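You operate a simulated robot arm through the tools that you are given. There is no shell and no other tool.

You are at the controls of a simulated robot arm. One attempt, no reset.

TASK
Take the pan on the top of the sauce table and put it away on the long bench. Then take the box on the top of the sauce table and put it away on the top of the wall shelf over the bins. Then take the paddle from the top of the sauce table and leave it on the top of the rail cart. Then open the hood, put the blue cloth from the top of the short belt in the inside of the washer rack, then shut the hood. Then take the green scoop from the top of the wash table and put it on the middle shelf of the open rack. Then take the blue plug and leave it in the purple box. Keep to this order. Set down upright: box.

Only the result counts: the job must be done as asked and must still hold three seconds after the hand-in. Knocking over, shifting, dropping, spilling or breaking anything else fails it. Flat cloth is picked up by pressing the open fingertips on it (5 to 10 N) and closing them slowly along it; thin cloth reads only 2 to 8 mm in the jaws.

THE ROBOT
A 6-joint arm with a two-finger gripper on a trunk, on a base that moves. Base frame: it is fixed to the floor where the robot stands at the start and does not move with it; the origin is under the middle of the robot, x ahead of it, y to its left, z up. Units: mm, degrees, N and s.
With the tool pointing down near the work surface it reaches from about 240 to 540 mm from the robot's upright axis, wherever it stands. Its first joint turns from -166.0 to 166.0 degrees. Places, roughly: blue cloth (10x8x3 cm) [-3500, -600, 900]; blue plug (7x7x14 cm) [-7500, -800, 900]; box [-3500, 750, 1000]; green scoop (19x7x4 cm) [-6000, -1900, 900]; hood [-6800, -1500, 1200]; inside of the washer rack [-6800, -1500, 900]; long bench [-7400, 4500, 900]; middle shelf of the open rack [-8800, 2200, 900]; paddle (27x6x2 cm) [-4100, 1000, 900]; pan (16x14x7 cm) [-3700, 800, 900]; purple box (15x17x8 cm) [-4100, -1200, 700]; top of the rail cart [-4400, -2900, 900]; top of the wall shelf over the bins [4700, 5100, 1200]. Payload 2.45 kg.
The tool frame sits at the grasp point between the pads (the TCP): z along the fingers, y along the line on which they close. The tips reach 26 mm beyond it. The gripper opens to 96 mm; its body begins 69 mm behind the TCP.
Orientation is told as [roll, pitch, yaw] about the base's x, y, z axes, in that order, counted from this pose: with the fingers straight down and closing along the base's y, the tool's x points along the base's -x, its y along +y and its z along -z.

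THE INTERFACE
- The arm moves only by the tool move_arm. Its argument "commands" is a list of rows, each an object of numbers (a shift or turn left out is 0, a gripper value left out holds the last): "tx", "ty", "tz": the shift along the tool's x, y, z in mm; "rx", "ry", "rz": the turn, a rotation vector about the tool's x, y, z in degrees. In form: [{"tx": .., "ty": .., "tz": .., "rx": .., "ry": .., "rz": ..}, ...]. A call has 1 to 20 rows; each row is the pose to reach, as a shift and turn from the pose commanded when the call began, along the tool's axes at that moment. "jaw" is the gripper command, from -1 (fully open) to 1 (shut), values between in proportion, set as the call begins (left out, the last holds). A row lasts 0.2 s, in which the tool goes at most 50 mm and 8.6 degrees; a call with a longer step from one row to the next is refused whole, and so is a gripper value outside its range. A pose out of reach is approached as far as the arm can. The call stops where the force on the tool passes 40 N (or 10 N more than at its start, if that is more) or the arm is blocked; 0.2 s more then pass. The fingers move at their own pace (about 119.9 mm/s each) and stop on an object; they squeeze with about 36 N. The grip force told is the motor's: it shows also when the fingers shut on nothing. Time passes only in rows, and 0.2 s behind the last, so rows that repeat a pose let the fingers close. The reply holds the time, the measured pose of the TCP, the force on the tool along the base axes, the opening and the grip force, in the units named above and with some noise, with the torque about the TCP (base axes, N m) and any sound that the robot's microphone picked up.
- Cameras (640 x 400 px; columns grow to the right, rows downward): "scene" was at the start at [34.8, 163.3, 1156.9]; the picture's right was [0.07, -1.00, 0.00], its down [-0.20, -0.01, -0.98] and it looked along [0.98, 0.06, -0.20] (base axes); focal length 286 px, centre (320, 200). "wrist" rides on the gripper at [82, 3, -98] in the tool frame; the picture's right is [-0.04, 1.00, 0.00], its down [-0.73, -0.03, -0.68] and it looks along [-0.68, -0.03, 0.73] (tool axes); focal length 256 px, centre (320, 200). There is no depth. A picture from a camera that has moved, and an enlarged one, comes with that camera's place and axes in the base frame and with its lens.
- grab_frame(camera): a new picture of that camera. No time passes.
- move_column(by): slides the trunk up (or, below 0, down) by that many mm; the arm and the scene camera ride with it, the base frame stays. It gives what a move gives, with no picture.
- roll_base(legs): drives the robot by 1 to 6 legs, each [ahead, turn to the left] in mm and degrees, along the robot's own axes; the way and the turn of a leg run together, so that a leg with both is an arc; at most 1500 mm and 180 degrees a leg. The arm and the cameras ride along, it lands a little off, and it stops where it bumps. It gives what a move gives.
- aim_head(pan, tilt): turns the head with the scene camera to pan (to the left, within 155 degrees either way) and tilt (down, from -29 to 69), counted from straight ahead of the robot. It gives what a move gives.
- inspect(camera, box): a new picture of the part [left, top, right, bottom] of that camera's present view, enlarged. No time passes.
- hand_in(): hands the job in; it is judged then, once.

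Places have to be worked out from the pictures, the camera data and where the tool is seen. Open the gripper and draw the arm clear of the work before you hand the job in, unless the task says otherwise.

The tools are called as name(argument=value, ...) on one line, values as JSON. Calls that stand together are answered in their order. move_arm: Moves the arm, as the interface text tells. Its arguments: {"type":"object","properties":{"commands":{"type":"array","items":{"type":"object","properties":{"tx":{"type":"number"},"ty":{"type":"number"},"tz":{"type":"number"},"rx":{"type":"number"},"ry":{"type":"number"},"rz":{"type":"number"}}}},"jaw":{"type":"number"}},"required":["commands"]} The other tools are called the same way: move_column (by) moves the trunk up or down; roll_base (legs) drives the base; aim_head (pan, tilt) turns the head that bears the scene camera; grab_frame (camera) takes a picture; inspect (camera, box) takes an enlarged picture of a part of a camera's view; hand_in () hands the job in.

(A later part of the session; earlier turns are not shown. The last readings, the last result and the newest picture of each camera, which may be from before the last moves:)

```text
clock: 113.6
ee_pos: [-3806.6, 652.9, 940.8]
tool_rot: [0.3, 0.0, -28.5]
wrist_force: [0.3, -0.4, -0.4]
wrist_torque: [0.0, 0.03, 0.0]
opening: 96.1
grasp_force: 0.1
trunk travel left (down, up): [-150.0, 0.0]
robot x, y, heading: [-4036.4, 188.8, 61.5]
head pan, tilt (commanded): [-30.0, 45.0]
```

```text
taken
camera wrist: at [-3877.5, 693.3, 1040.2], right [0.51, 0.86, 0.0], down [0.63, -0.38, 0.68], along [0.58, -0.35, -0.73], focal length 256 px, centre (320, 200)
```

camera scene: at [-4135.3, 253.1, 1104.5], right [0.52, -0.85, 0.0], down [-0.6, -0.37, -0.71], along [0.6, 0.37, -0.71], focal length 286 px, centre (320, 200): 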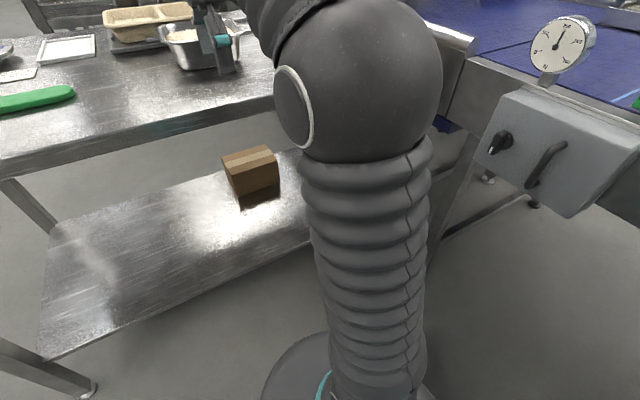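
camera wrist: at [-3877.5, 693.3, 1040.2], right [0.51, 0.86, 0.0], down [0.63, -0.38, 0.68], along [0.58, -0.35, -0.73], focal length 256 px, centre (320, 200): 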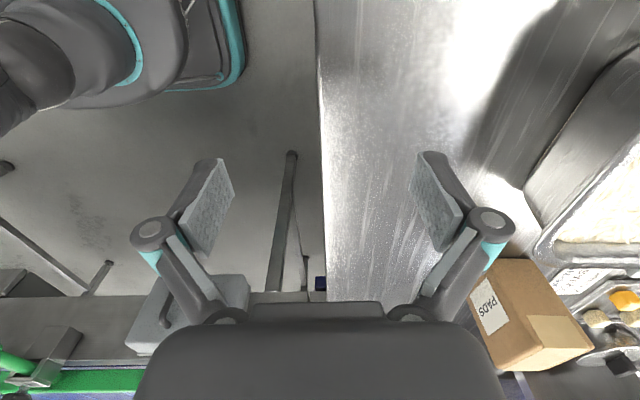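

The elbow stays near z≈980 and clear of the table top with this posture. I raise the tool again and drive in 220 mm so the near rim of the pan comes in reach.

move_arm(commands=[{"ty": -30, "tz": -20}, {"ty": -60, "tz": -40}, {"ty": -60, "tz": -60}, {"ty": -60, "tz": -60}])

roll_base(legs=[[110, 0], [105, 0]])

aim_head(pan=0, tilt=69)

grab_frame(camera="scene")

aim_head(pan=-15, tilt=30)

grab_frame(camera="scene")

grab_frame(camera="wrist")

```text
clock: 114.6
ee_pos: [-3834.0, 602.5, 1001.4]
tool_rot: [0.2, 0.0, -28.5]
wrist_force: [0.4, -0.3, -0.1]
wrist_torque: [0.0, 0.01, 0.0]
opening: 95.9
grasp_force: 0.1
trunk travel left (down, up): [-150.0, 0.0]
robot x, y, heading: [-4040.3, 186.7, 61.4]
head pan, tilt (commanded): [-30.0, 45.0]
```

```text
clock: 116.6
ee_pos: [-3730.4, 792.8, 1000.1]
tool_rot: [0.2, -0.1, -28.4]
wrist_force: [1.2, 0.3, 0.7]
wrist_torque: [-0.01, 0.03, 0.01]
opening: 96.0
grasp_force: 0.2
trunk travel left (down, up): [-150.0, 0.0]
robot x, y, heading: [-3936.3, 381.9, 61.5]
head pan, tilt (commanded): [-30.0, 45.0]
```

```text
clock: 117.6
ee_pos: [-3729.7, 792.7, 999.9]
tool_rot: [0.2, 0.0, -28.6]
wrist_force: [0.0, 0.6, 0.0]
wrist_torque: [0.0, 0.01, -0.01]
opening: 95.7
grasp_force: 0.2
trunk travel left (down, up): [-150.0, 0.0]
robot x, y, heading: [-3937.7, 376.0, 61.7]
head pan, tilt (commanded): [0.0, 68.8]
```

```text
taken
camera scene: at [-4074.4, 450.5, 1075.7], right [0.88, -0.48, 0.0], down [-0.44, -0.82, -0.36], along [0.17, 0.32, -0.93], focal length 286 px, centre (320, 200)
```

scene: 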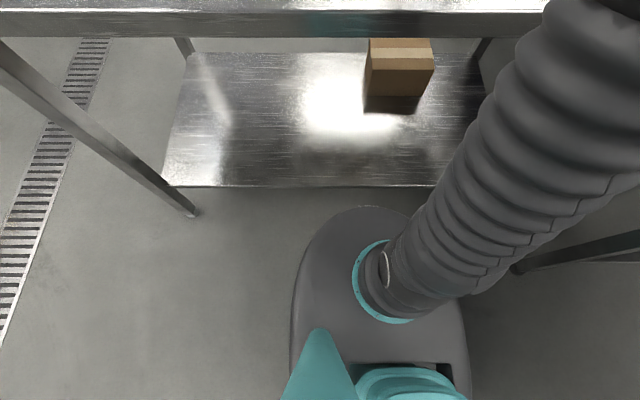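

```text
clock: 118.6
ee_pos: [-3730.4, 792.7, 1000.2]
tool_rot: [0.2, 0.0, -28.5]
wrist_force: [-0.9, 0.7, -0.1]
wrist_torque: [-0.03, -0.03, 0.02]
opening: 96.0
grasp_force: 0.0
trunk travel left (down, up): [-150.0, 0.0]
robot x, y, heading: [-3935.4, 380.7, 61.4]
head pan, tilt (commanded): [-15.0, 30.0]
```

```text
taken
camera scene: at [-4038.9, 467.0, 1127.1], right [0.73, -0.69, 0.0], down [-0.34, -0.36, -0.87], along [0.59, 0.63, -0.5], focal length 286 px, centre (320, 200)
```

scene: 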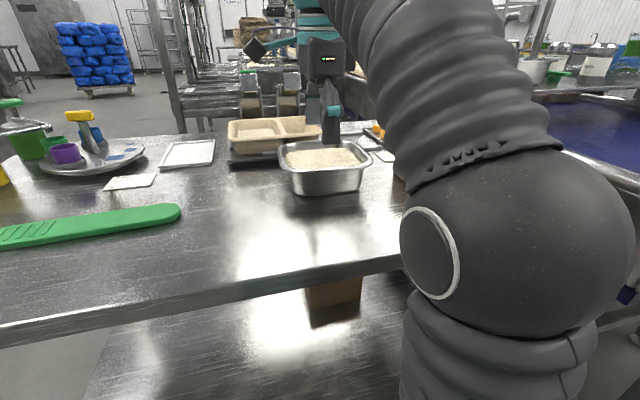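

```text
taken
camera wrist: at [-3800.9, 834.1, 1098.8], right [0.51, 0.86, 0.0], down [0.63, -0.38, 0.68], along [0.58, -0.35, -0.73], focal length 256 px, centre (320, 200)
```

wrist: 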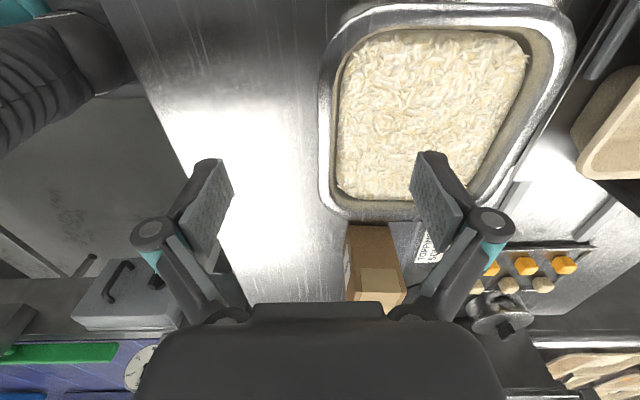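

The pan's near rim is almost under the tool. I zoom both views to fix rim and height by triangulation.

inspect(camera="scene", box=[250, 110, 410, 210])

inspect(camera="wrist", box=[280, 0, 600, 200])

```text
4.00 times, centred on (330, 160) of scene
camera zoom: at [-4038.9, 467.0, 1127.1], right [0.73, -0.69, 0.0], down [-0.34, -0.36, -0.87], along [0.59, 0.63, -0.5], focal length 1145 px, centre (280, 360)
```

zoom: 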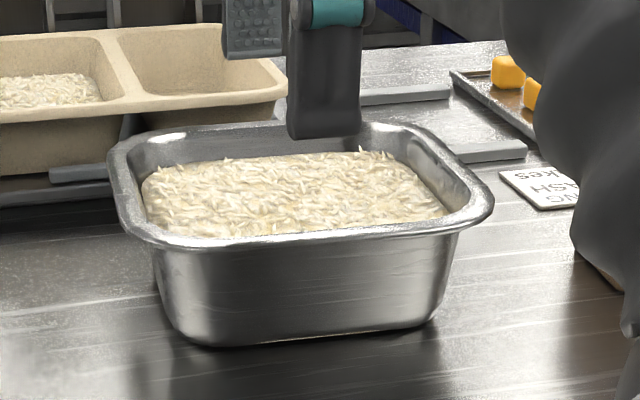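

```text
2.00 times, centred on (440, 100) of wrist
camera zoom: at [-3800.9, 834.1, 1098.8], right [0.51, 0.86, 0.0], down [0.63, -0.38, 0.68], along [0.58, -0.35, -0.73], focal length 512 px, centre (80, 400)
```

zoom: 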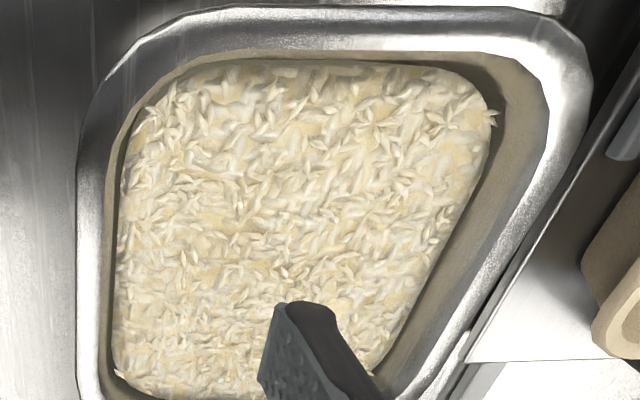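

Triangulation: near rim edge ~458 mm ahead of the axis (tool at 461), rim top z≈929, pan centred ~15 mm to the right of the tool, rice about 15 mm below the rim. I shift right 15, forward 3 and lower to just below rim level, then check.

move_arm(commands=[{"tx": -8, "ty": 2, "tz": 15}, {"tx": -15, "ty": 3, "tz": 30}, {"tx": -15, "ty": 3, "tz": 42}, {"tx": -15, "ty": 3, "tz": 50}, {"tx": -15, "ty": 3, "tz": 50}])

inspect(camera="scene", box=[250, 110, 410, 210])

grab_frame(camera="wrist")

```text
clock: 119.8
ee_pos: [-3715.1, 789.2, 951.4]
tool_rot: [0.2, 0.1, -28.5]
wrist_force: [-0.1, -0.1, -0.2]
wrist_torque: [0.0, 0.03, 0.01]
opening: 96.0
grasp_force: 0.0
trunk travel left (down, up): [-150.0, 0.0]
robot x, y, heading: [-3936.9, 383.8, 61.4]
head pan, tilt (commanded): [-15.0, 30.0]
```

```text
4.00 times, centred on (330, 160) of scene
camera zoom: at [-4038.9, 467.0, 1127.2], right [0.73, -0.69, 0.0], down [-0.34, -0.36, -0.87], along [0.6, 0.63, -0.5], focal length 1145 px, centre (280, 360)
```

zoom: 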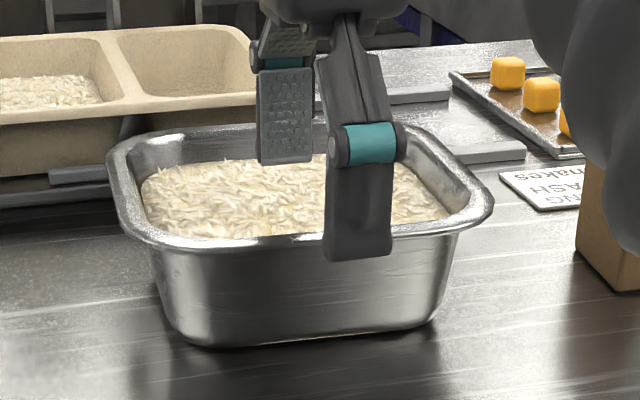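

```text
taken
camera wrist: at [-3785.2, 830.0, 1048.1], right [0.51, 0.86, 0.0], down [0.63, -0.38, 0.68], along [0.58, -0.35, -0.73], focal length 256 px, centre (320, 200)
```

wrist: 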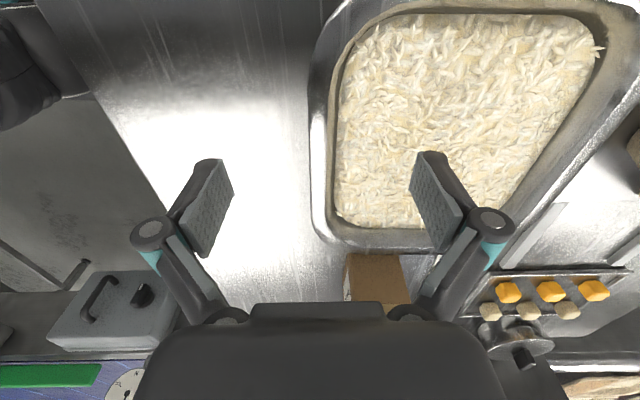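

The rim is centred between the open fingers. I lower slowly by 12 mm watching the force, to get about 15 mm of overlap before touching the rice.

move_arm(commands=[{"tz": 3}, {"tz": 6}, {"tz": 9}, {"tz": 12}, {"tz": 12}])

inspect(camera="scene", box=[250, 110, 410, 210])

```text
clock: 121.0
ee_pos: [-3715.1, 787.8, 938.5]
tool_rot: [0.3, 0.0, -28.6]
wrist_force: [-0.3, 0.0, -0.6]
wrist_torque: [-0.01, -0.01, 0.0]
opening: 95.8
grasp_force: 0.0
trunk travel left (down, up): [-150.0, 0.0]
robot x, y, heading: [-3934.3, 378.9, 61.9]
head pan, tilt (commanded): [-15.0, 30.0]
```

```text
4.00 times, centred on (330, 160) of scene
camera zoom: at [-4038.9, 467.0, 1127.2], right [0.73, -0.69, 0.0], down [-0.34, -0.36, -0.87], along [0.6, 0.63, -0.5], focal length 1145 px, centre (280, 360)
```

zoom: 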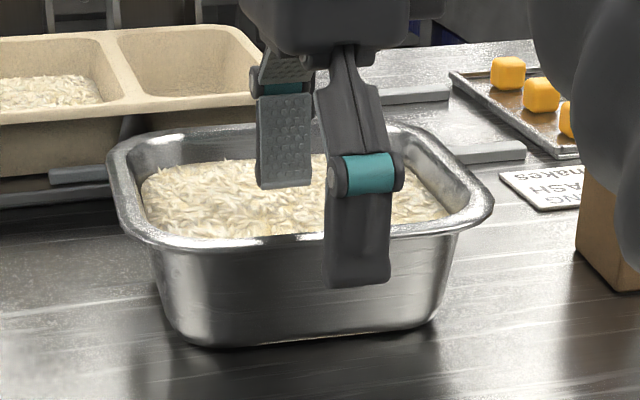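

No contact yet. I go 8 mm further down in small steps.

move_arm(commands=[{"tz": 2}, {"tz": 4}, {"tz": 6}, {"tz": 8}, {"tz": 8}])

inspect(camera="scene", box=[250, 110, 410, 210])

```text
clock: 122.2
ee_pos: [-3715.7, 790.4, 930.9]
tool_rot: [0.2, 0.0, -28.6]
wrist_force: [-0.8, 0.2, 1.0]
wrist_torque: [0.0, 0.02, 0.01]
opening: 95.9
grasp_force: 0.0
trunk travel left (down, up): [-150.0, 0.0]
robot x, y, heading: [-3937.8, 378.8, 61.4]
head pan, tilt (commanded): [-15.0, 30.0]
```

```text
4.00 times, centred on (330, 160) of scene
camera zoom: at [-4038.9, 467.0, 1127.2], right [0.73, -0.69, 0.0], down [-0.34, -0.36, -0.87], along [0.6, 0.63, -0.5], focal length 1145 px, centre (280, 360)
```

zoom: 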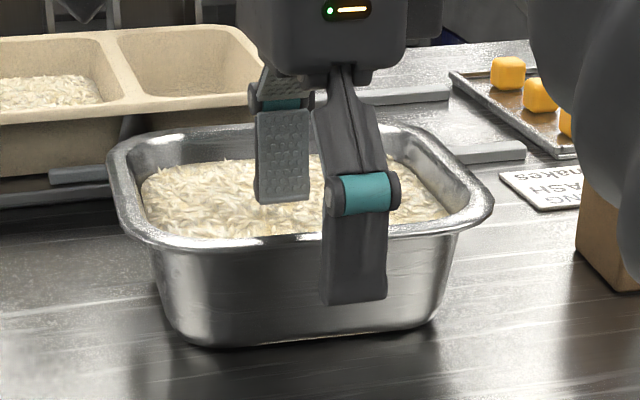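

When open the tips are only ~8 mm beyond the TCP; they swing lower on closing (26 mm). I raise 4 mm so the closed tips just reach rice level, then close on the wall.

move_arm(commands=[{"tz": -4}, {"tz": -4}])

move_arm(commands=[{"tz": 0}, {"tz": 0}, {"tz": 0}, {"tz": 0}, {"tz": 0}], jaw=1)

inspect(camera="scene", box=[250, 110, 410, 210])

grab_frame(camera="wrist")

```text
clock: 122.8
ee_pos: [-3716.6, 788.9, 933.4]
tool_rot: [0.2, 0.0, -28.6]
wrist_force: [0.0, 0.1, -0.4]
wrist_torque: [0.02, -0.01, 0.01]
opening: 96.1
grasp_force: 0.0
trunk travel left (down, up): [-150.0, 0.0]
robot x, y, heading: [-3931.8, 376.5, 61.5]
head pan, tilt (commanded): [-15.0, 30.0]
```

```text
clock: 124.0
ee_pos: [-3715.4, 789.2, 933.7]
tool_rot: [0.2, 0.0, -28.5]
wrist_force: [2.5, 0.7, 0.4]
wrist_torque: [0.51, -0.03, -0.26]
opening: 6.0
grasp_force: 32.8
trunk travel left (down, up): [-150.0, 0.0]
robot x, y, heading: [-3934.6, 379.2, 61.4]
head pan, tilt (commanded): [-15.0, 30.0]
```

```text
4.00 times, centred on (330, 160) of scene
camera zoom: at [-4038.7, 467.0, 1127.2], right [0.73, -0.69, 0.0], down [-0.34, -0.36, -0.87], along [0.6, 0.63, -0.5], focal length 1145 px, centre (280, 360)
```

zoom: 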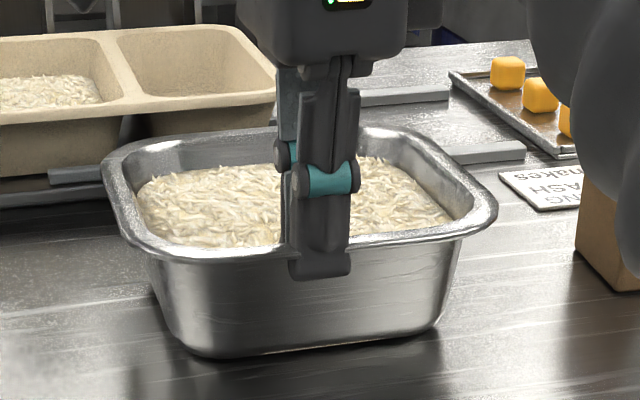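

```text
taken
camera wrist: at [-3786.1, 830.0, 1032.8], right [0.51, 0.86, 0.0], down [0.63, -0.38, 0.68], along [0.58, -0.35, -0.73], focal length 256 px, centre (320, 200)
```

wrist: 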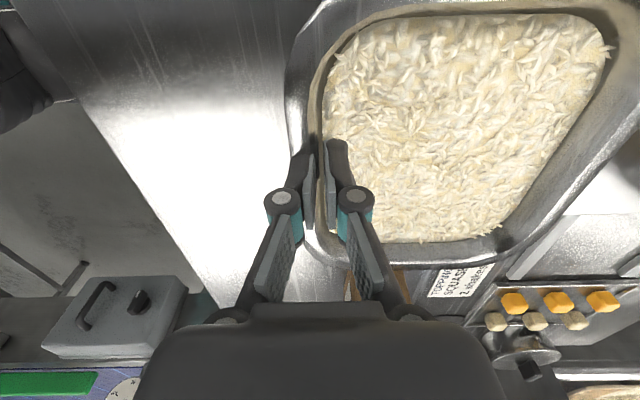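

Gripped on a 6 mm wall with 33 N. I lift slowly by 20 mm and check the load and tilt.

move_arm(commands=[{"tz": -3}, {"tz": -6}, {"tz": -10}, {"tz": -15}, {"tz": -20}, {"tz": -20}])

inspect(camera="scene", box=[250, 80, 410, 210])

```text
clock: 125.4
ee_pos: [-3715.3, 788.7, 955.0]
tool_rot: [0.2, -0.1, -28.4]
wrist_force: [-0.7, 1.0, -7.1]
wrist_torque: [-0.38, 0.18, 0.04]
opening: 5.9
grasp_force: 32.0
trunk travel left (down, up): [-150.0, 0.0]
robot x, y, heading: [-3935.1, 380.5, 61.3]
head pan, tilt (commanded): [-15.0, 30.0]
```

```text
3.08 times, centred on (330, 145) of scene
camera zoom: at [-4038.8, 467.2, 1127.1], right [0.73, -0.69, 0.0], down [-0.34, -0.36, -0.87], along [0.6, 0.63, -0.5], focal length 880 px, centre (289, 369)
```

zoom: 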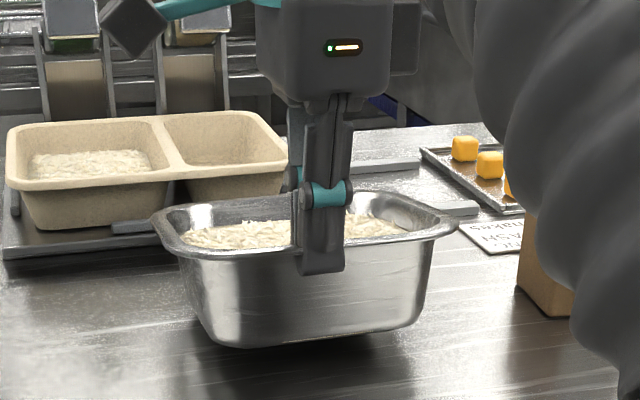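

The pan hangs level at about 7 N (0.7 kg). I lift it to near the top of the reach, then back away from the table.

move_arm(commands=[{"tz": -8}, {"tz": -16}, {"tz": -24}, {"tz": -32}, {"tz": -40}, {"tz": -46}, {"tz": -46}])

roll_base(legs=[[-300, 0]])

grab_frame(camera="scene")

```text
clock: 127.0
ee_pos: [-3715.3, 790.8, 1001.6]
tool_rot: [0.1, 0.1, -28.5]
wrist_force: [0.7, 0.6, -8.2]
wrist_torque: [-0.33, 0.3, 0.12]
opening: 6.1
grasp_force: 34.7
trunk travel left (down, up): [-150.0, 0.0]
robot x, y, heading: [-3936.4, 379.5, 61.9]
head pan, tilt (commanded): [-15.0, 30.0]
```

```text
clock: 129.0
ee_pos: [-3856.4, 533.8, 1000.9]
tool_rot: [0.1, 0.1, -28.1]
wrist_force: [-0.9, -0.4, -9.3]
wrist_torque: [-0.24, 0.38, 0.18]
opening: 6.0
grasp_force: 34.8
trunk travel left (down, up): [-150.0, 0.0]
robot x, y, heading: [-4078.7, 121.9, 61.8]
head pan, tilt (commanded): [-15.0, 30.0]
```

```text
taken
camera scene: at [-4177.9, 208.4, 1127.1], right [0.73, -0.68, 0.0], down [-0.34, -0.37, -0.87], along [0.59, 0.63, -0.5], focal length 286 px, centre (320, 200)
```

scene: 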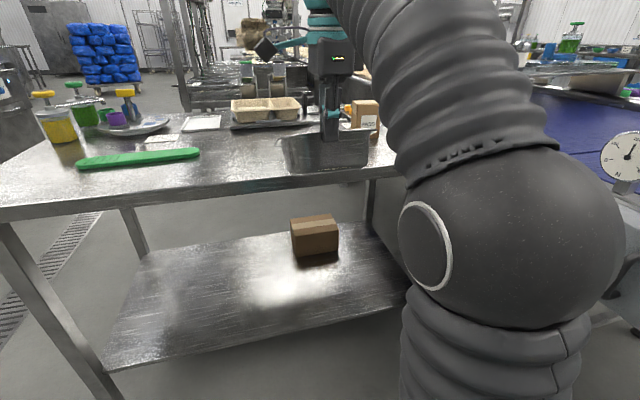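

I check the pan's attitude in the jaws after the drive.

inspect(camera="scene", box=[250, 90, 410, 190])

grab_frame(camera="wrist")

```text
4.00 times, centred on (330, 140) of scene
camera zoom: at [-4177.9, 208.4, 1127.1], right [0.73, -0.68, 0.0], down [-0.34, -0.37, -0.87], along [0.59, 0.63, -0.5], focal length 1145 px, centre (280, 440)
```

zoom: 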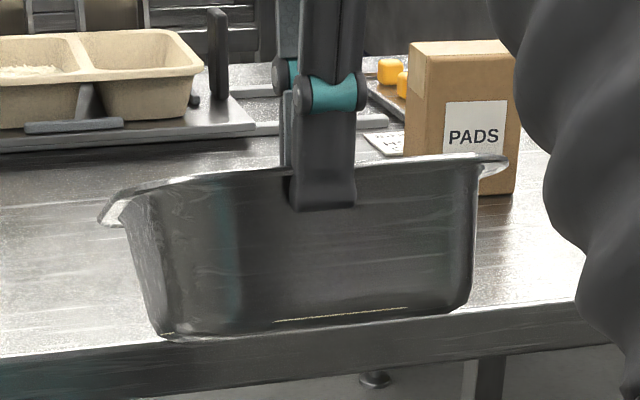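

```text
taken
camera wrist: at [-3927.6, 574.3, 1099.2], right [0.51, 0.86, 0.0], down [0.63, -0.37, 0.68], along [0.59, -0.34, -0.73], focal length 256 px, centre (320, 200)
```

wrist: 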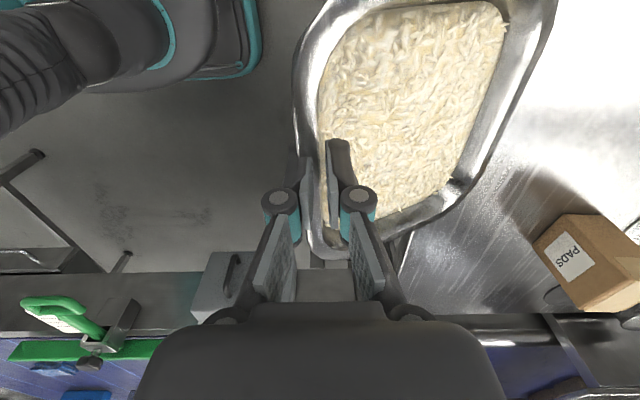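

The pan has crept a few mm and tipped slightly in the shallow grip. I go back over the table, set it down and take a deeper grip before the long trip.

roll_base(legs=[[140, 0], [130, 0]])

move_arm(commands=[{"tz": 8}, {"tz": 16}, {"tz": 24}, {"tz": 32}, {"tz": 40}, {"tz": 46}, {"tz": 50}, {"tz": 50}])

inspect(camera="scene", box=[250, 110, 410, 210])

```text
clock: 131.2
ee_pos: [-3731.8, 771.7, 1000.9]
tool_rot: [0.1, 0.1, -28.0]
wrist_force: [0.4, -0.6, -9.4]
wrist_torque: [-0.3, 0.07, -0.13]
opening: 6.2
grasp_force: 34.6
trunk travel left (down, up): [-150.0, 0.0]
robot x, y, heading: [-3951.8, 358.3, 62.2]
head pan, tilt (commanded): [-15.0, 30.0]
```

```text
clock: 133.0
ee_pos: [-3732.0, 770.4, 949.5]
tool_rot: [0.1, 0.0, -28.0]
wrist_force: [-0.7, -1.5, -2.8]
wrist_torque: [-0.03, -0.09, -0.06]
opening: 6.2
grasp_force: 31.7
trunk travel left (down, up): [-150.0, 0.0]
robot x, y, heading: [-3950.7, 360.3, 62.3]
head pan, tilt (commanded): [-15.0, 30.0]
```

```text
4.00 times, centred on (330, 160) of scene
camera zoom: at [-4052.2, 445.5, 1127.2], right [0.73, -0.68, 0.0], down [-0.34, -0.37, -0.87], along [0.59, 0.63, -0.5], focal length 1145 px, centre (280, 360)
```

zoom: 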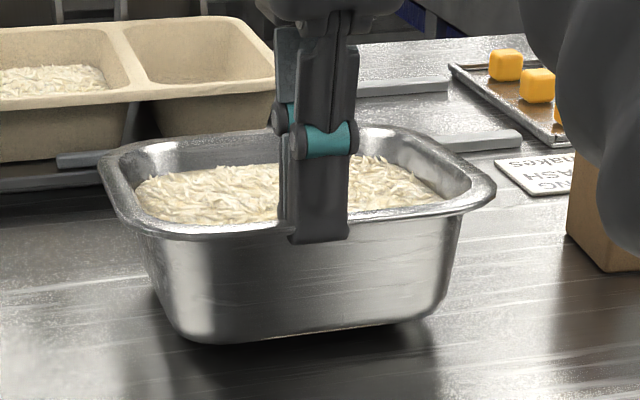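

The pan has touched down again, lightly. The pan had pitched because the pads were vertical on a sloping wall; I let it settle, open, and then measure the rim again.

move_arm(commands=[{"tz": 3}, {"tz": 6}, {"tz": 9}, {"tz": 12}, {"tz": 12}])

inspect(camera="scene", box=[250, 110, 410, 210])

```text
clock: 134.2
ee_pos: [-3732.3, 771.7, 941.1]
tool_rot: [0.3, 0.0, -28.1]
wrist_force: [2.2, 1.4, 11.7]
wrist_torque: [0.26, -0.19, -0.07]
opening: 6.0
grasp_force: 32.2
trunk travel left (down, up): [-150.0, 0.0]
robot x, y, heading: [-3946.9, 359.4, 62.0]
head pan, tilt (commanded): [-15.0, 30.0]
```

```text
4.00 times, centred on (330, 160) of scene
camera zoom: at [-4052.2, 445.3, 1127.4], right [0.73, -0.68, 0.0], down [-0.34, -0.37, -0.87], along [0.59, 0.63, -0.5], focal length 1145 px, centre (280, 360)
```

zoom: 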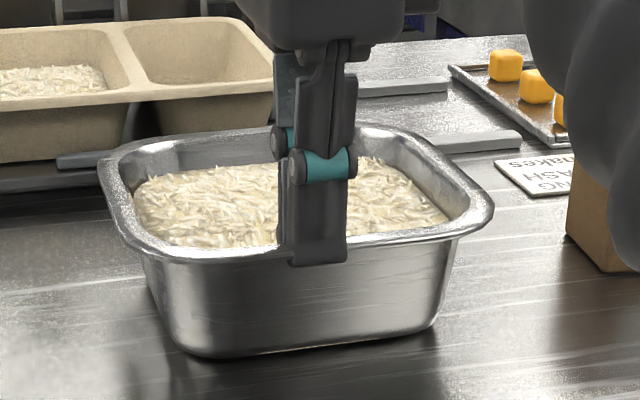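

It sits flat on the table. I open the jaws, raise a little and tilt the tool 12° so the pads follow the wall slope.

move_arm(commands=[{"tz": 0}, {"tz": 0}, {"tz": 0}, {"tz": -10}, {"tz": -20}, {"tz": -30}, {"tz": -30}], jaw=-1)

move_arm(commands=[{"rx": -6}, {"rx": -12}, {"rx": -12}])

inspect(camera="scene", box=[250, 90, 410, 210])

grab_frame(camera="wrist")

```text
clock: 135.8
ee_pos: [-3730.7, 769.8, 968.7]
tool_rot: [0.1, 0.0, -28.0]
wrist_force: [0.1, 0.7, -0.7]
wrist_torque: [0.0, -0.01, 0.01]
opening: 96.1
grasp_force: 0.1
trunk travel left (down, up): [-150.0, 0.0]
robot x, y, heading: [-3947.5, 358.5, 62.0]
head pan, tilt (commanded): [-15.0, 30.0]
```

```text
clock: 136.6
ee_pos: [-3731.0, 770.7, 969.1]
tool_rot: [12.1, 0.1, -28.1]
wrist_force: [0.2, -0.3, -0.5]
wrist_torque: [0.03, -0.01, 0.01]
opening: 96.0
grasp_force: 0.0
trunk travel left (down, up): [-150.0, 0.0]
robot x, y, heading: [-3946.2, 360.7, 62.3]
head pan, tilt (commanded): [-15.0, 30.0]
```

```text
3.33 times, centred on (330, 150) of scene
camera zoom: at [-4052.1, 445.6, 1127.2], right [0.73, -0.68, 0.0], down [-0.34, -0.37, -0.87], along [0.59, 0.63, -0.5], focal length 954 px, centre (287, 367)
```

zoom: 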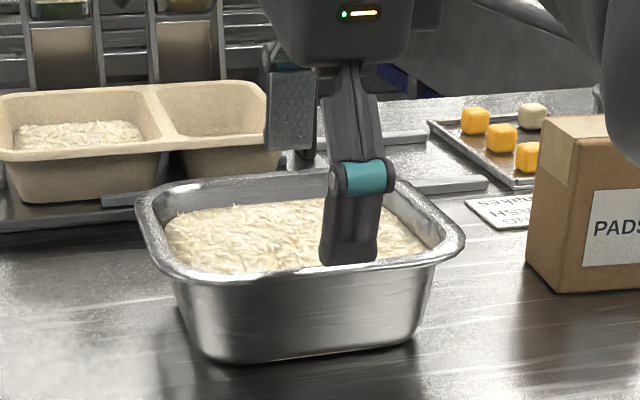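

```text
taken
camera wrist: at [-3811.7, 793.5, 1065.9], right [0.49, 0.84, 0.21], down [0.57, -0.5, 0.66], along [0.66, -0.21, -0.72], focal length 256 px, centre (320, 200)
```

wrist: 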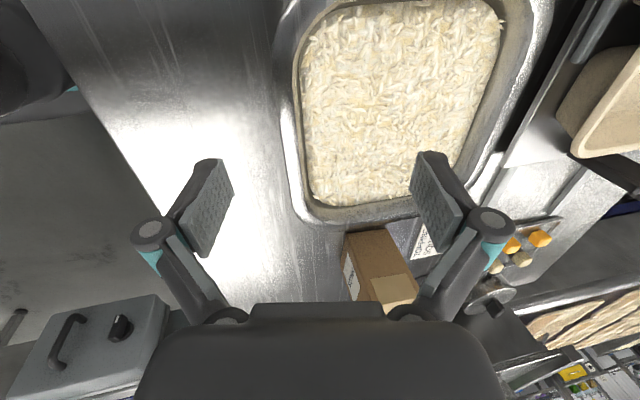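

Tool tilted 12°. I lower along the wall to about 30 mm overlap (TCP z≈921) and 5 mm toward me, in steps.

move_arm(commands=[{"tx": -1, "ty": -4, "tz": 12}, {"tx": -2, "ty": -8, "tz": 24}, {"tx": -3, "ty": -12, "tz": 36}, {"tx": -3, "ty": -15, "tz": 46}, {"tx": -3, "ty": -15, "tz": 46}])

inspect(camera="scene", box=[250, 110, 410, 210])

grab_frame(camera="wrist")

```text
clock: 137.8
ee_pos: [-3730.5, 766.4, 920.1]
tool_rot: [12.2, 0.0, -28.0]
wrist_force: [0.6, -0.1, 0.4]
wrist_torque: [0.01, 0.01, 0.0]
opening: 96.1
grasp_force: 0.0
trunk travel left (down, up): [-150.0, 0.0]
robot x, y, heading: [-3952.0, 358.3, 61.8]
head pan, tilt (commanded): [-15.0, 30.0]
```

```text
4.00 times, centred on (330, 160) of scene
camera zoom: at [-4052.2, 445.5, 1127.2], right [0.73, -0.68, 0.0], down [-0.34, -0.37, -0.87], along [0.59, 0.63, -0.5], focal length 1145 px, centre (280, 360)
```

zoom: 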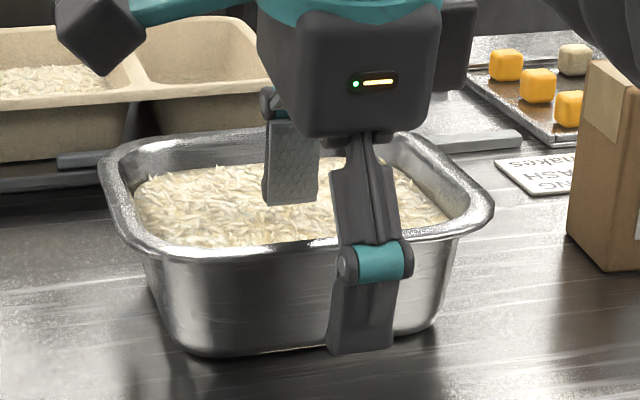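

```text
taken
camera wrist: at [-3811.4, 788.3, 1017.2], right [0.49, 0.84, 0.21], down [0.57, -0.5, 0.66], along [0.66, -0.21, -0.72], focal length 256 px, centre (320, 200)
```

wrist: 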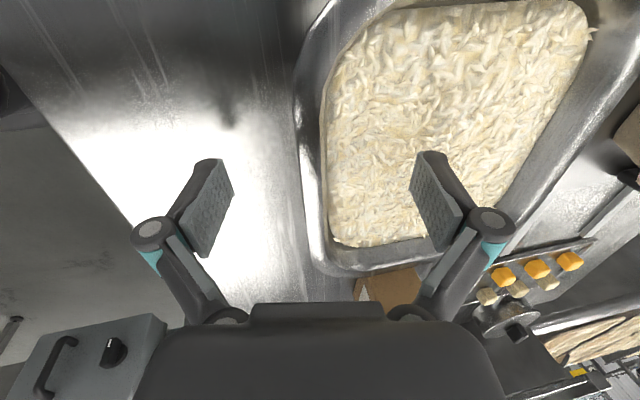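

The wall is well centred between the pads and the tool is at the middle of the wall. I close.

move_arm(commands=[{"tz": 0}, {"tz": 0}, {"tz": 0}, {"tz": 0}, {"tz": 0}, {"tz": 0}], jaw=1)

inspect(camera="scene", box=[250, 110, 410, 210])

```text
clock: 139.2
ee_pos: [-3729.3, 765.5, 920.9]
tool_rot: [12.1, -0.1, -28.0]
wrist_force: [-0.5, -1.6, 1.3]
wrist_torque: [-0.56, 0.37, -0.01]
opening: 5.8
grasp_force: 31.8
trunk travel left (down, up): [-150.0, 0.0]
robot x, y, heading: [-3951.2, 359.7, 62.1]
head pan, tilt (commanded): [-15.0, 30.0]
```

```text
4.00 times, centred on (330, 160) of scene
camera zoom: at [-4052.2, 445.4, 1127.2], right [0.73, -0.68, 0.0], down [-0.34, -0.37, -0.87], along [0.59, 0.63, -0.5], focal length 1145 px, centre (280, 360)
```

zoom: 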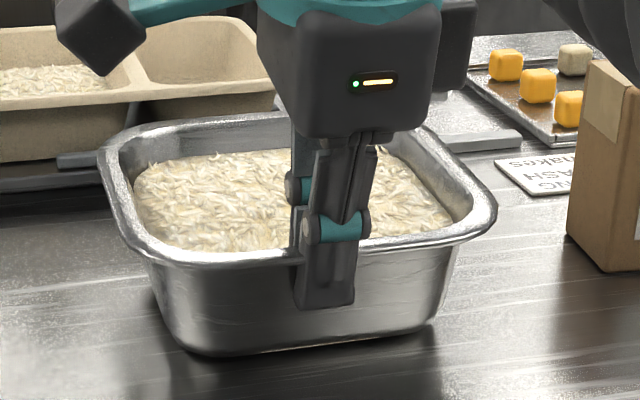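

The far side rose slightly (about 3–4°), which counters sag. I lift 30 mm and check.

move_arm(commands=[{"ty": 1, "tz": -5}, {"ty": 2, "tz": -10}, {"ty": 4, "tz": -18}, {"ty": 6, "tz": -28}, {"ty": 6, "tz": -28}, {"ty": 6, "tz": -28}, {"ty": 6, "tz": -28}, {"ty": 6, "tz": -28}])

inspect(camera="scene", box=[250, 90, 410, 210])

```text
clock: 141.0
ee_pos: [-3728.9, 763.5, 949.1]
tool_rot: [12.1, 0.1, -28.0]
wrist_force: [-0.2, 0.6, -9.6]
wrist_torque: [-0.57, 0.33, -0.02]
opening: 6.1
grasp_force: 32.3
trunk travel left (down, up): [-150.0, 0.0]
robot x, y, heading: [-3946.8, 360.0, 62.0]
head pan, tilt (commanded): [-15.0, 30.0]
```

```text
3.33 times, centred on (330, 150) of scene
camera zoom: at [-4052.0, 445.8, 1127.1], right [0.73, -0.68, 0.0], down [-0.34, -0.37, -0.87], along [0.59, 0.63, -0.5], focal length 954 px, centre (287, 367)
```

zoom: 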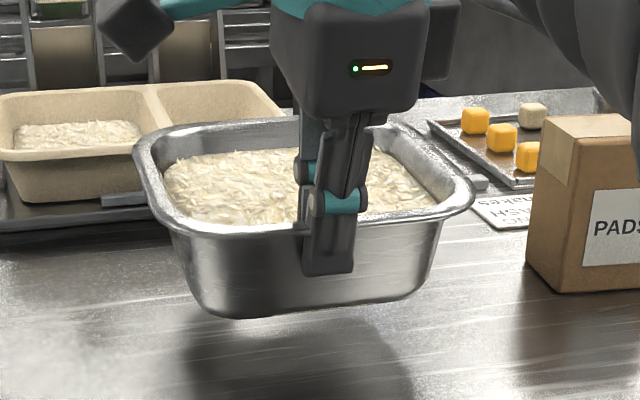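

It hangs steadily. I lift further to travel height and hold 2 s to see whether it creeps.

move_arm(commands=[{"ty": 2, "tz": -10}, {"ty": 4, "tz": -20}, {"ty": 6, "tz": -30}, {"ty": 8, "tz": -40}, {"ty": 8, "tz": -40}, {"ty": 8, "tz": -40}, {"ty": 8, "tz": -40}, {"ty": 8, "tz": -40}, {"ty": 8, "tz": -40}, {"ty": 8, "tz": -40}, {"ty": 8, "tz": -40}, {"ty": 8, "tz": -40}])

inspect(camera="scene", box=[250, 60, 410, 180])

grab_frame(camera="wrist")

```text
clock: 143.6
ee_pos: [-3731.8, 764.2, 989.3]
tool_rot: [12.1, 0.0, -28.0]
wrist_force: [0.0, -0.1, -10.5]
wrist_torque: [-0.61, 0.33, -0.04]
opening: 6.1
grasp_force: 31.7
trunk travel left (down, up): [-150.0, 0.0]
robot x, y, heading: [-3949.7, 357.6, 61.9]
head pan, tilt (commanded): [-15.0, 30.0]
```

```text
3.33 times, centred on (330, 120) of scene
camera zoom: at [-4052.0, 445.9, 1127.1], right [0.73, -0.68, 0.0], down [-0.34, -0.37, -0.87], along [0.59, 0.63, -0.5], focal length 954 px, centre (287, 467)
```

zoom: 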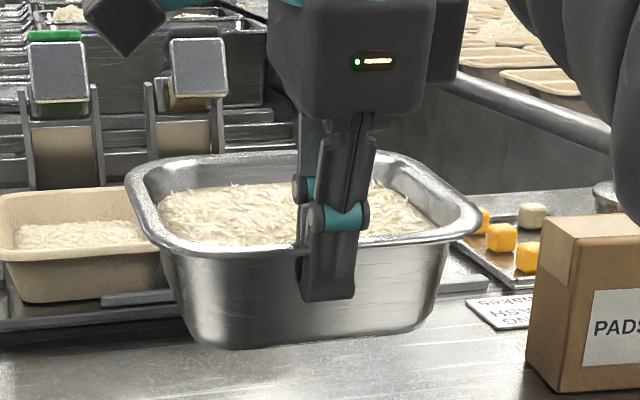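

```text
taken
camera wrist: at [-3812.2, 786.8, 1085.8], right [0.49, 0.84, 0.21], down [0.57, -0.5, 0.66], along [0.66, -0.21, -0.72], focal length 256 px, centre (320, 200)
```

wrist: 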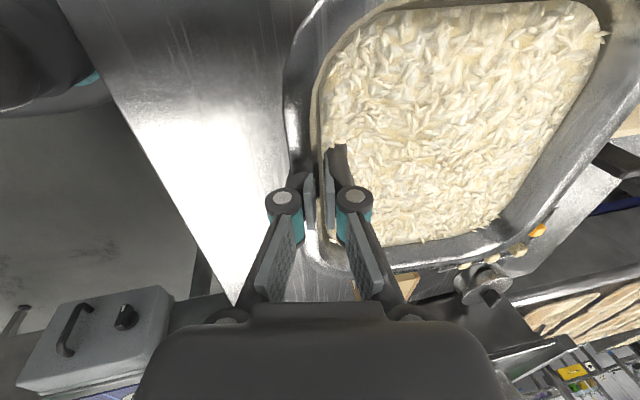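

The grip holds with no creep. I back away from the table, then turn left toward the long bench side and look for a clear path.

roll_base(legs=[[-500, 0]])

aim_head(pan=50, tilt=15)

grab_frame(camera="scene")

aim_head(pan=100, tilt=15)

grab_frame(camera="scene")

```text
clock: 146.6
ee_pos: [-3968.8, 318.7, 989.8]
tool_rot: [12.1, 0.0, -27.9]
wrist_force: [-0.3, -0.5, -9.6]
wrist_torque: [-0.53, 0.32, 0.04]
opening: 6.2
grasp_force: 31.9
trunk travel left (down, up): [-150.0, 0.0]
robot x, y, heading: [-4181.2, -89.6, 62.3]
head pan, tilt (commanded): [-15.0, 30.0]
```

```text
clock: 147.9
ee_pos: [-3968.8, 317.9, 988.9]
tool_rot: [12.1, 0.1, -28.0]
wrist_force: [-0.1, 0.2, -9.7]
wrist_torque: [-0.59, 0.34, -0.01]
opening: 5.9
grasp_force: 32.5
trunk travel left (down, up): [-150.0, 0.0]
robot x, y, heading: [-4184.9, -90.2, 62.1]
head pan, tilt (commanded): [50.0, 15.0]
```

```text
taken
camera scene: at [-4385.9, 19.7, 1151.3], right [0.93, 0.37, 0.0], down [0.1, -0.24, -0.97], along [-0.36, 0.9, -0.26], focal length 286 px, centre (320, 200)
```

scene: 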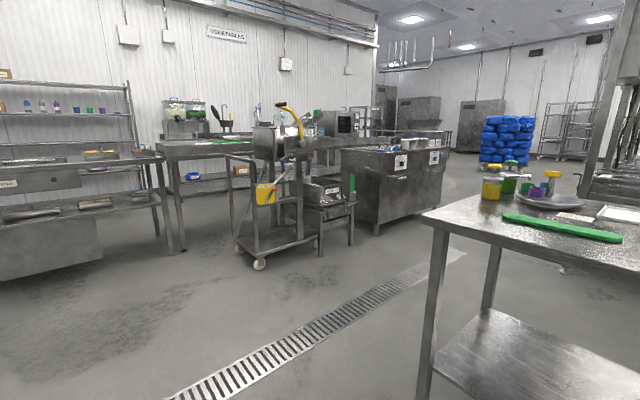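

```text
clock: 149.1
ee_pos: [-3969.2, 316.9, 989.3]
tool_rot: [12.0, 0.0, -28.1]
wrist_force: [0.1, 0.1, -9.3]
wrist_torque: [-0.59, 0.35, 0.04]
opening: 6.0
grasp_force: 32.0
trunk travel left (down, up): [-150.0, 0.0]
robot x, y, heading: [-4185.1, -86.0, 61.9]
head pan, tilt (commanded): [100.0, 15.0]
```

```text
taken
camera scene: at [-4439.8, -38.0, 1151.4], right [0.31, 0.95, 0.0], down [0.25, -0.08, -0.97], along [-0.92, 0.3, -0.26], focal length 286 px, centre (320, 200)
```

scene: 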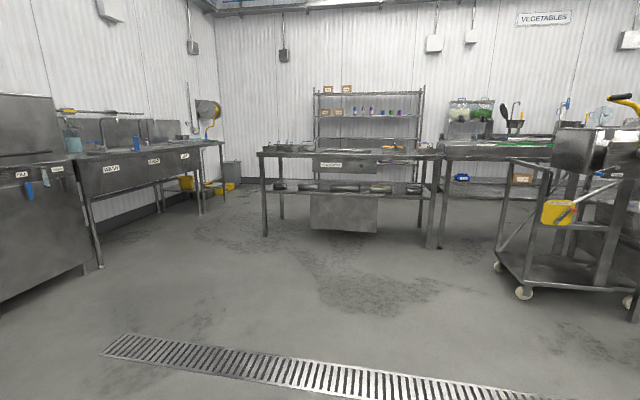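

The long bench should be beyond the island tables toward the far wall. I turn left 90° and drive ~1250 mm along the open floor, then look again.

roll_base(legs=[[0, 88], [1250, 0]])

aim_head(pan=10, tilt=12)

grab_frame(camera="scene")

aim_head(pan=-40, tilt=12)

grab_frame(camera="scene")

aim_head(pan=-85, tilt=12)

grab_frame(camera="scene")

```text
clock: 159.2
ee_pos: [-5693.7, 723.8, 988.9]
tool_rot: [12.1, 0.0, 61.9]
wrist_force: [0.5, -0.3, -10.2]
wrist_torque: [-0.31, -0.56, -0.02]
opening: 6.1
grasp_force: 31.9
trunk travel left (down, up): [-150.0, 0.0]
robot x, y, heading: [-5289.1, 503.3, 152.0]
head pan, tilt (commanded): [100.0, 15.0]
```

```text
clock: 160.9
ee_pos: [-5694.2, 723.2, 988.0]
tool_rot: [12.1, 0.0, 61.9]
wrist_force: [-0.5, -0.5, -9.4]
wrist_torque: [-0.33, -0.54, -0.03]
opening: 5.9
grasp_force: 31.9
trunk travel left (down, up): [-150.0, 0.0]
robot x, y, heading: [-5287.6, 507.7, 152.1]
head pan, tilt (commanded): [10.0, 12.0]
```

```text
taken
camera scene: at [-5395.6, 367.7, 1156.2], right [0.31, 0.95, 0.0], down [0.2, -0.06, -0.98], along [-0.93, 0.3, -0.21], focal length 286 px, centre (320, 200)
```

scene: 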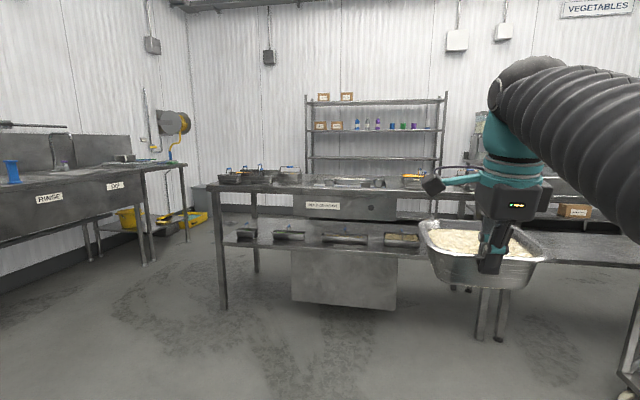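

```text
clock: 162.1
ee_pos: [-5692.8, 723.2, 988.8]
tool_rot: [12.0, 0.0, 61.9]
wrist_force: [0.7, -1.2, -9.4]
wrist_torque: [-0.34, -0.6, -0.02]
opening: 5.8
grasp_force: 32.2
trunk travel left (down, up): [-150.0, 0.0]
robot x, y, heading: [-5289.1, 507.4, 151.9]
head pan, tilt (commanded): [-40.0, 12.0]
```

```text
taken
camera scene: at [-5341.9, 425.3, 1156.2], right [0.93, 0.38, 0.0], down [0.08, -0.19, -0.98], along [-0.37, 0.91, -0.21], focal length 286 px, centre (320, 200)
```

scene: 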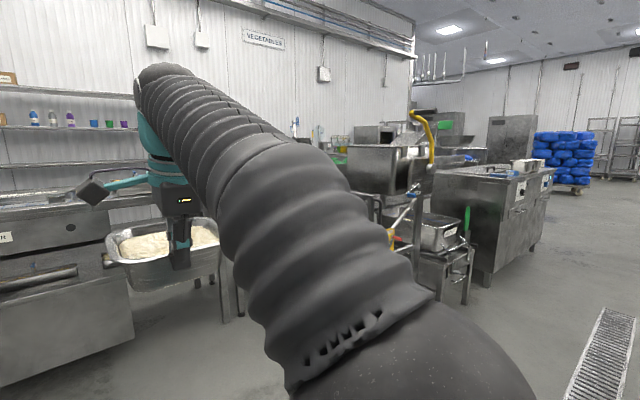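

```text
clock: 163.2
ee_pos: [-5692.8, 723.1, 989.3]
tool_rot: [12.1, 0.0, 61.9]
wrist_force: [0.3, 0.1, -9.2]
wrist_torque: [-0.36, -0.58, 0.02]
opening: 5.8
grasp_force: 32.3
trunk travel left (down, up): [-150.0, 0.0]
robot x, y, heading: [-5289.2, 506.9, 151.8]
head pan, tilt (commanded): [-85.0, 12.0]
```

```text
taken
camera scene: at [-5270.6, 424.8, 1156.3], right [0.92, -0.39, 0.0], down [-0.08, -0.19, -0.98], along [0.38, 0.9, -0.21], focal length 286 px, centre (320, 200)
```

scene: 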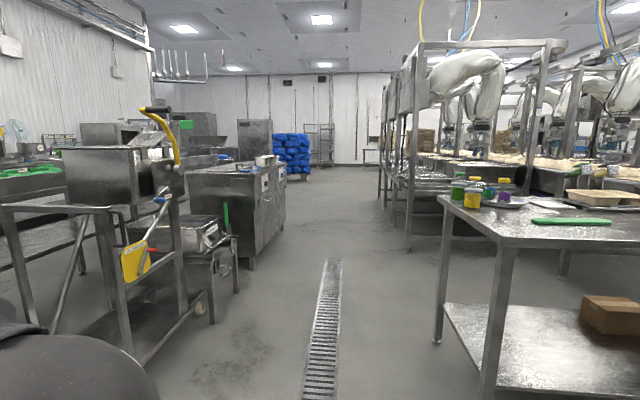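

The vegetable table and island bench are ahead; the long bench seems farther, by the far wall. I look from the cross aisle: turn right 90° and drive 1400 mm along the drain.

roll_base(legs=[[0, -87], [1400, 0]])

aim_head(pan=60, tilt=10)

grab_frame(camera="scene")

aim_head(pan=110, tilt=10)

grab_frame(camera="scene")

aim_head(pan=20, tilt=10)

grab_frame(camera="scene")

```text
clock: 173.9
ee_pos: [-4442.5, 2159.9, 988.6]
tool_rot: [12.1, 0.0, -27.3]
wrist_force: [-0.1, -0.2, -9.7]
wrist_torque: [-0.56, 0.34, -0.02]
opening: 5.9
grasp_force: 31.9
trunk travel left (down, up): [-150.0, 0.0]
robot x, y, heading: [-4653.9, 1751.6, 62.8]
head pan, tilt (commanded): [-85.0, 12.0]
```

```text
clock: 176.2
ee_pos: [-4442.0, 2160.3, 989.4]
tool_rot: [12.2, 0.1, -27.2]
wrist_force: [1.4, -0.5, -9.5]
wrist_torque: [-0.57, 0.29, 0.02]
opening: 5.9
grasp_force: 32.3
trunk travel left (down, up): [-150.0, 0.0]
robot x, y, heading: [-4656.1, 1748.2, 62.7]
head pan, tilt (commanded): [60.0, 10.0]
```

```text
taken
camera scene: at [-4869.1, 1848.1, 1159.5], right [0.84, 0.54, 0.0], down [0.09, -0.15, -0.98], along [-0.53, 0.83, -0.17], focal length 286 px, centre (320, 200)
```

scene: 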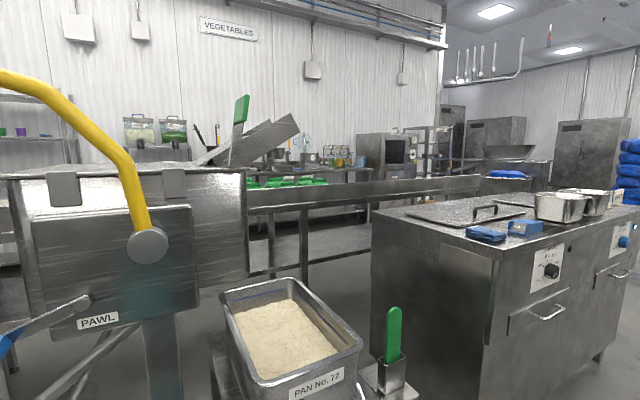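

```text
clock: 177.4
ee_pos: [-4442.3, 2160.4, 989.4]
tool_rot: [12.1, -0.1, -27.1]
wrist_force: [-0.1, -0.2, -9.8]
wrist_torque: [-0.56, 0.32, -0.01]
opening: 6.0
grasp_force: 31.9
trunk travel left (down, up): [-150.0, 0.0]
robot x, y, heading: [-4650.9, 1750.7, 63.0]
head pan, tilt (commanded): [110.0, 10.0]
```

```text
taken
camera scene: at [-4911.0, 1781.7, 1159.5], right [0.13, 0.99, 0.0], down [0.17, -0.02, -0.98], along [-0.98, 0.12, -0.17], focal length 286 px, centre (320, 200)
```

scene: 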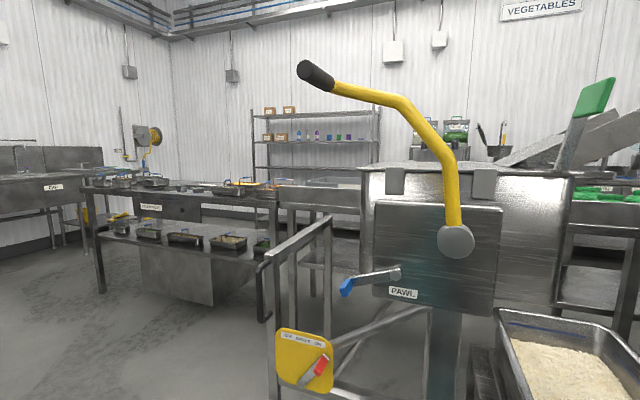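

```text
clock: 179.1
ee_pos: [-4442.7, 2159.0, 989.9]
tool_rot: [12.0, 0.0, -27.1]
wrist_force: [-1.2, -0.1, -9.8]
wrist_torque: [-0.58, 0.34, 0.04]
opening: 6.1
grasp_force: 31.8
trunk travel left (down, up): [-150.0, 0.0]
robot x, y, heading: [-4653.7, 1749.6, 62.7]
head pan, tilt (commanded): [20.0, 10.0]
```

```text
taken
camera scene: at [-4807.2, 1862.2, 1159.5], right [0.99, -0.12, 0.0], down [-0.02, -0.17, -0.98], along [0.12, 0.98, -0.17], focal length 286 px, centre (320, 200)
```

scene: 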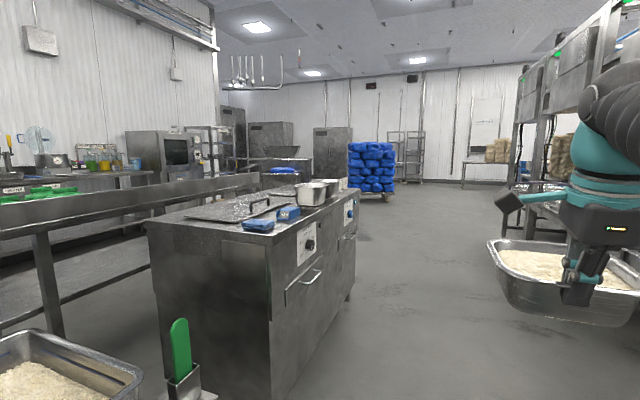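

I zoom in on the region of the nominal long-bench point, around column 265, row 170.

aim_head(pan=60, tilt=10)

inspect(camera="scene", box=[180, 110, 500, 310])

aim_head(pan=35, tilt=10)

inspect(camera="scene", box=[0, 80, 400, 330])

```text
clock: 180.1
ee_pos: [-4441.7, 2159.7, 989.0]
tool_rot: [12.0, 0.1, -27.1]
wrist_force: [-0.3, -0.6, -9.1]
wrist_torque: [-0.59, 0.34, 0.01]
opening: 5.9
grasp_force: 32.1
trunk travel left (down, up): [-150.0, 0.0]
robot x, y, heading: [-4655.6, 1750.3, 62.7]
head pan, tilt (commanded): [60.0, 10.0]
```

```text
2.00 times, centred on (340, 210) of scene
camera zoom: at [-4869.1, 1848.1, 1159.5], right [0.84, 0.54, 0.0], down [0.09, -0.15, -0.98], along [-0.53, 0.83, -0.17], focal length 572 px, centre (280, 180)
```

zoom: 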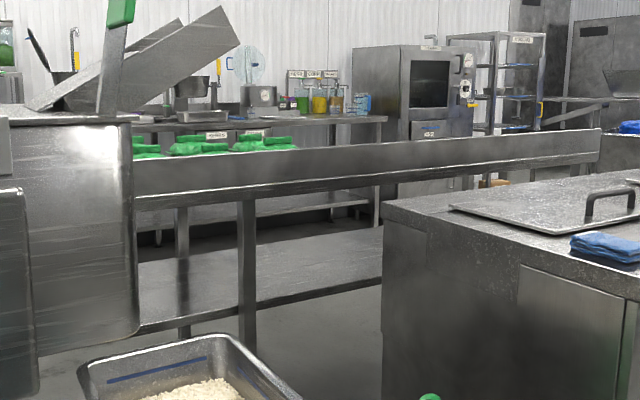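

```text
clock: 181.0
ee_pos: [-4441.9, 2158.9, 989.8]
tool_rot: [12.1, 0.0, -27.1]
wrist_force: [0.0, 0.8, -10.1]
wrist_torque: [-0.57, 0.32, -0.04]
opening: 6.2
grasp_force: 31.5
trunk travel left (down, up): [-150.0, 0.0]
robot x, y, heading: [-4649.7, 1752.5, 62.8]
head pan, tilt (commanded): [35.0, 10.0]
```

```text
1.60 times, centred on (200, 205) of scene
camera zoom: at [-4831.5, 1862.1, 1159.5], right [0.99, 0.14, 0.0], down [0.02, -0.17, -0.98], along [-0.13, 0.98, -0.17], focal length 458 px, centre (512, 192)
```

zoom: 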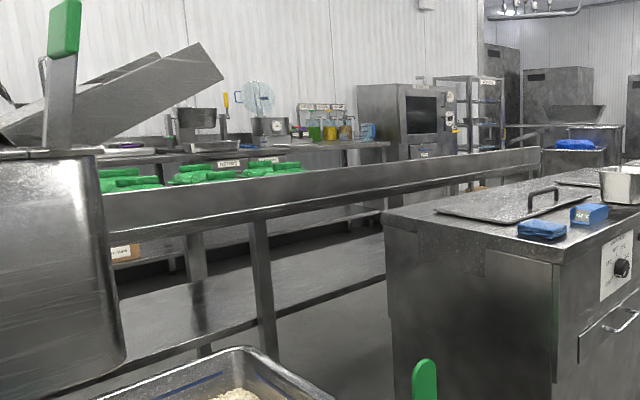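

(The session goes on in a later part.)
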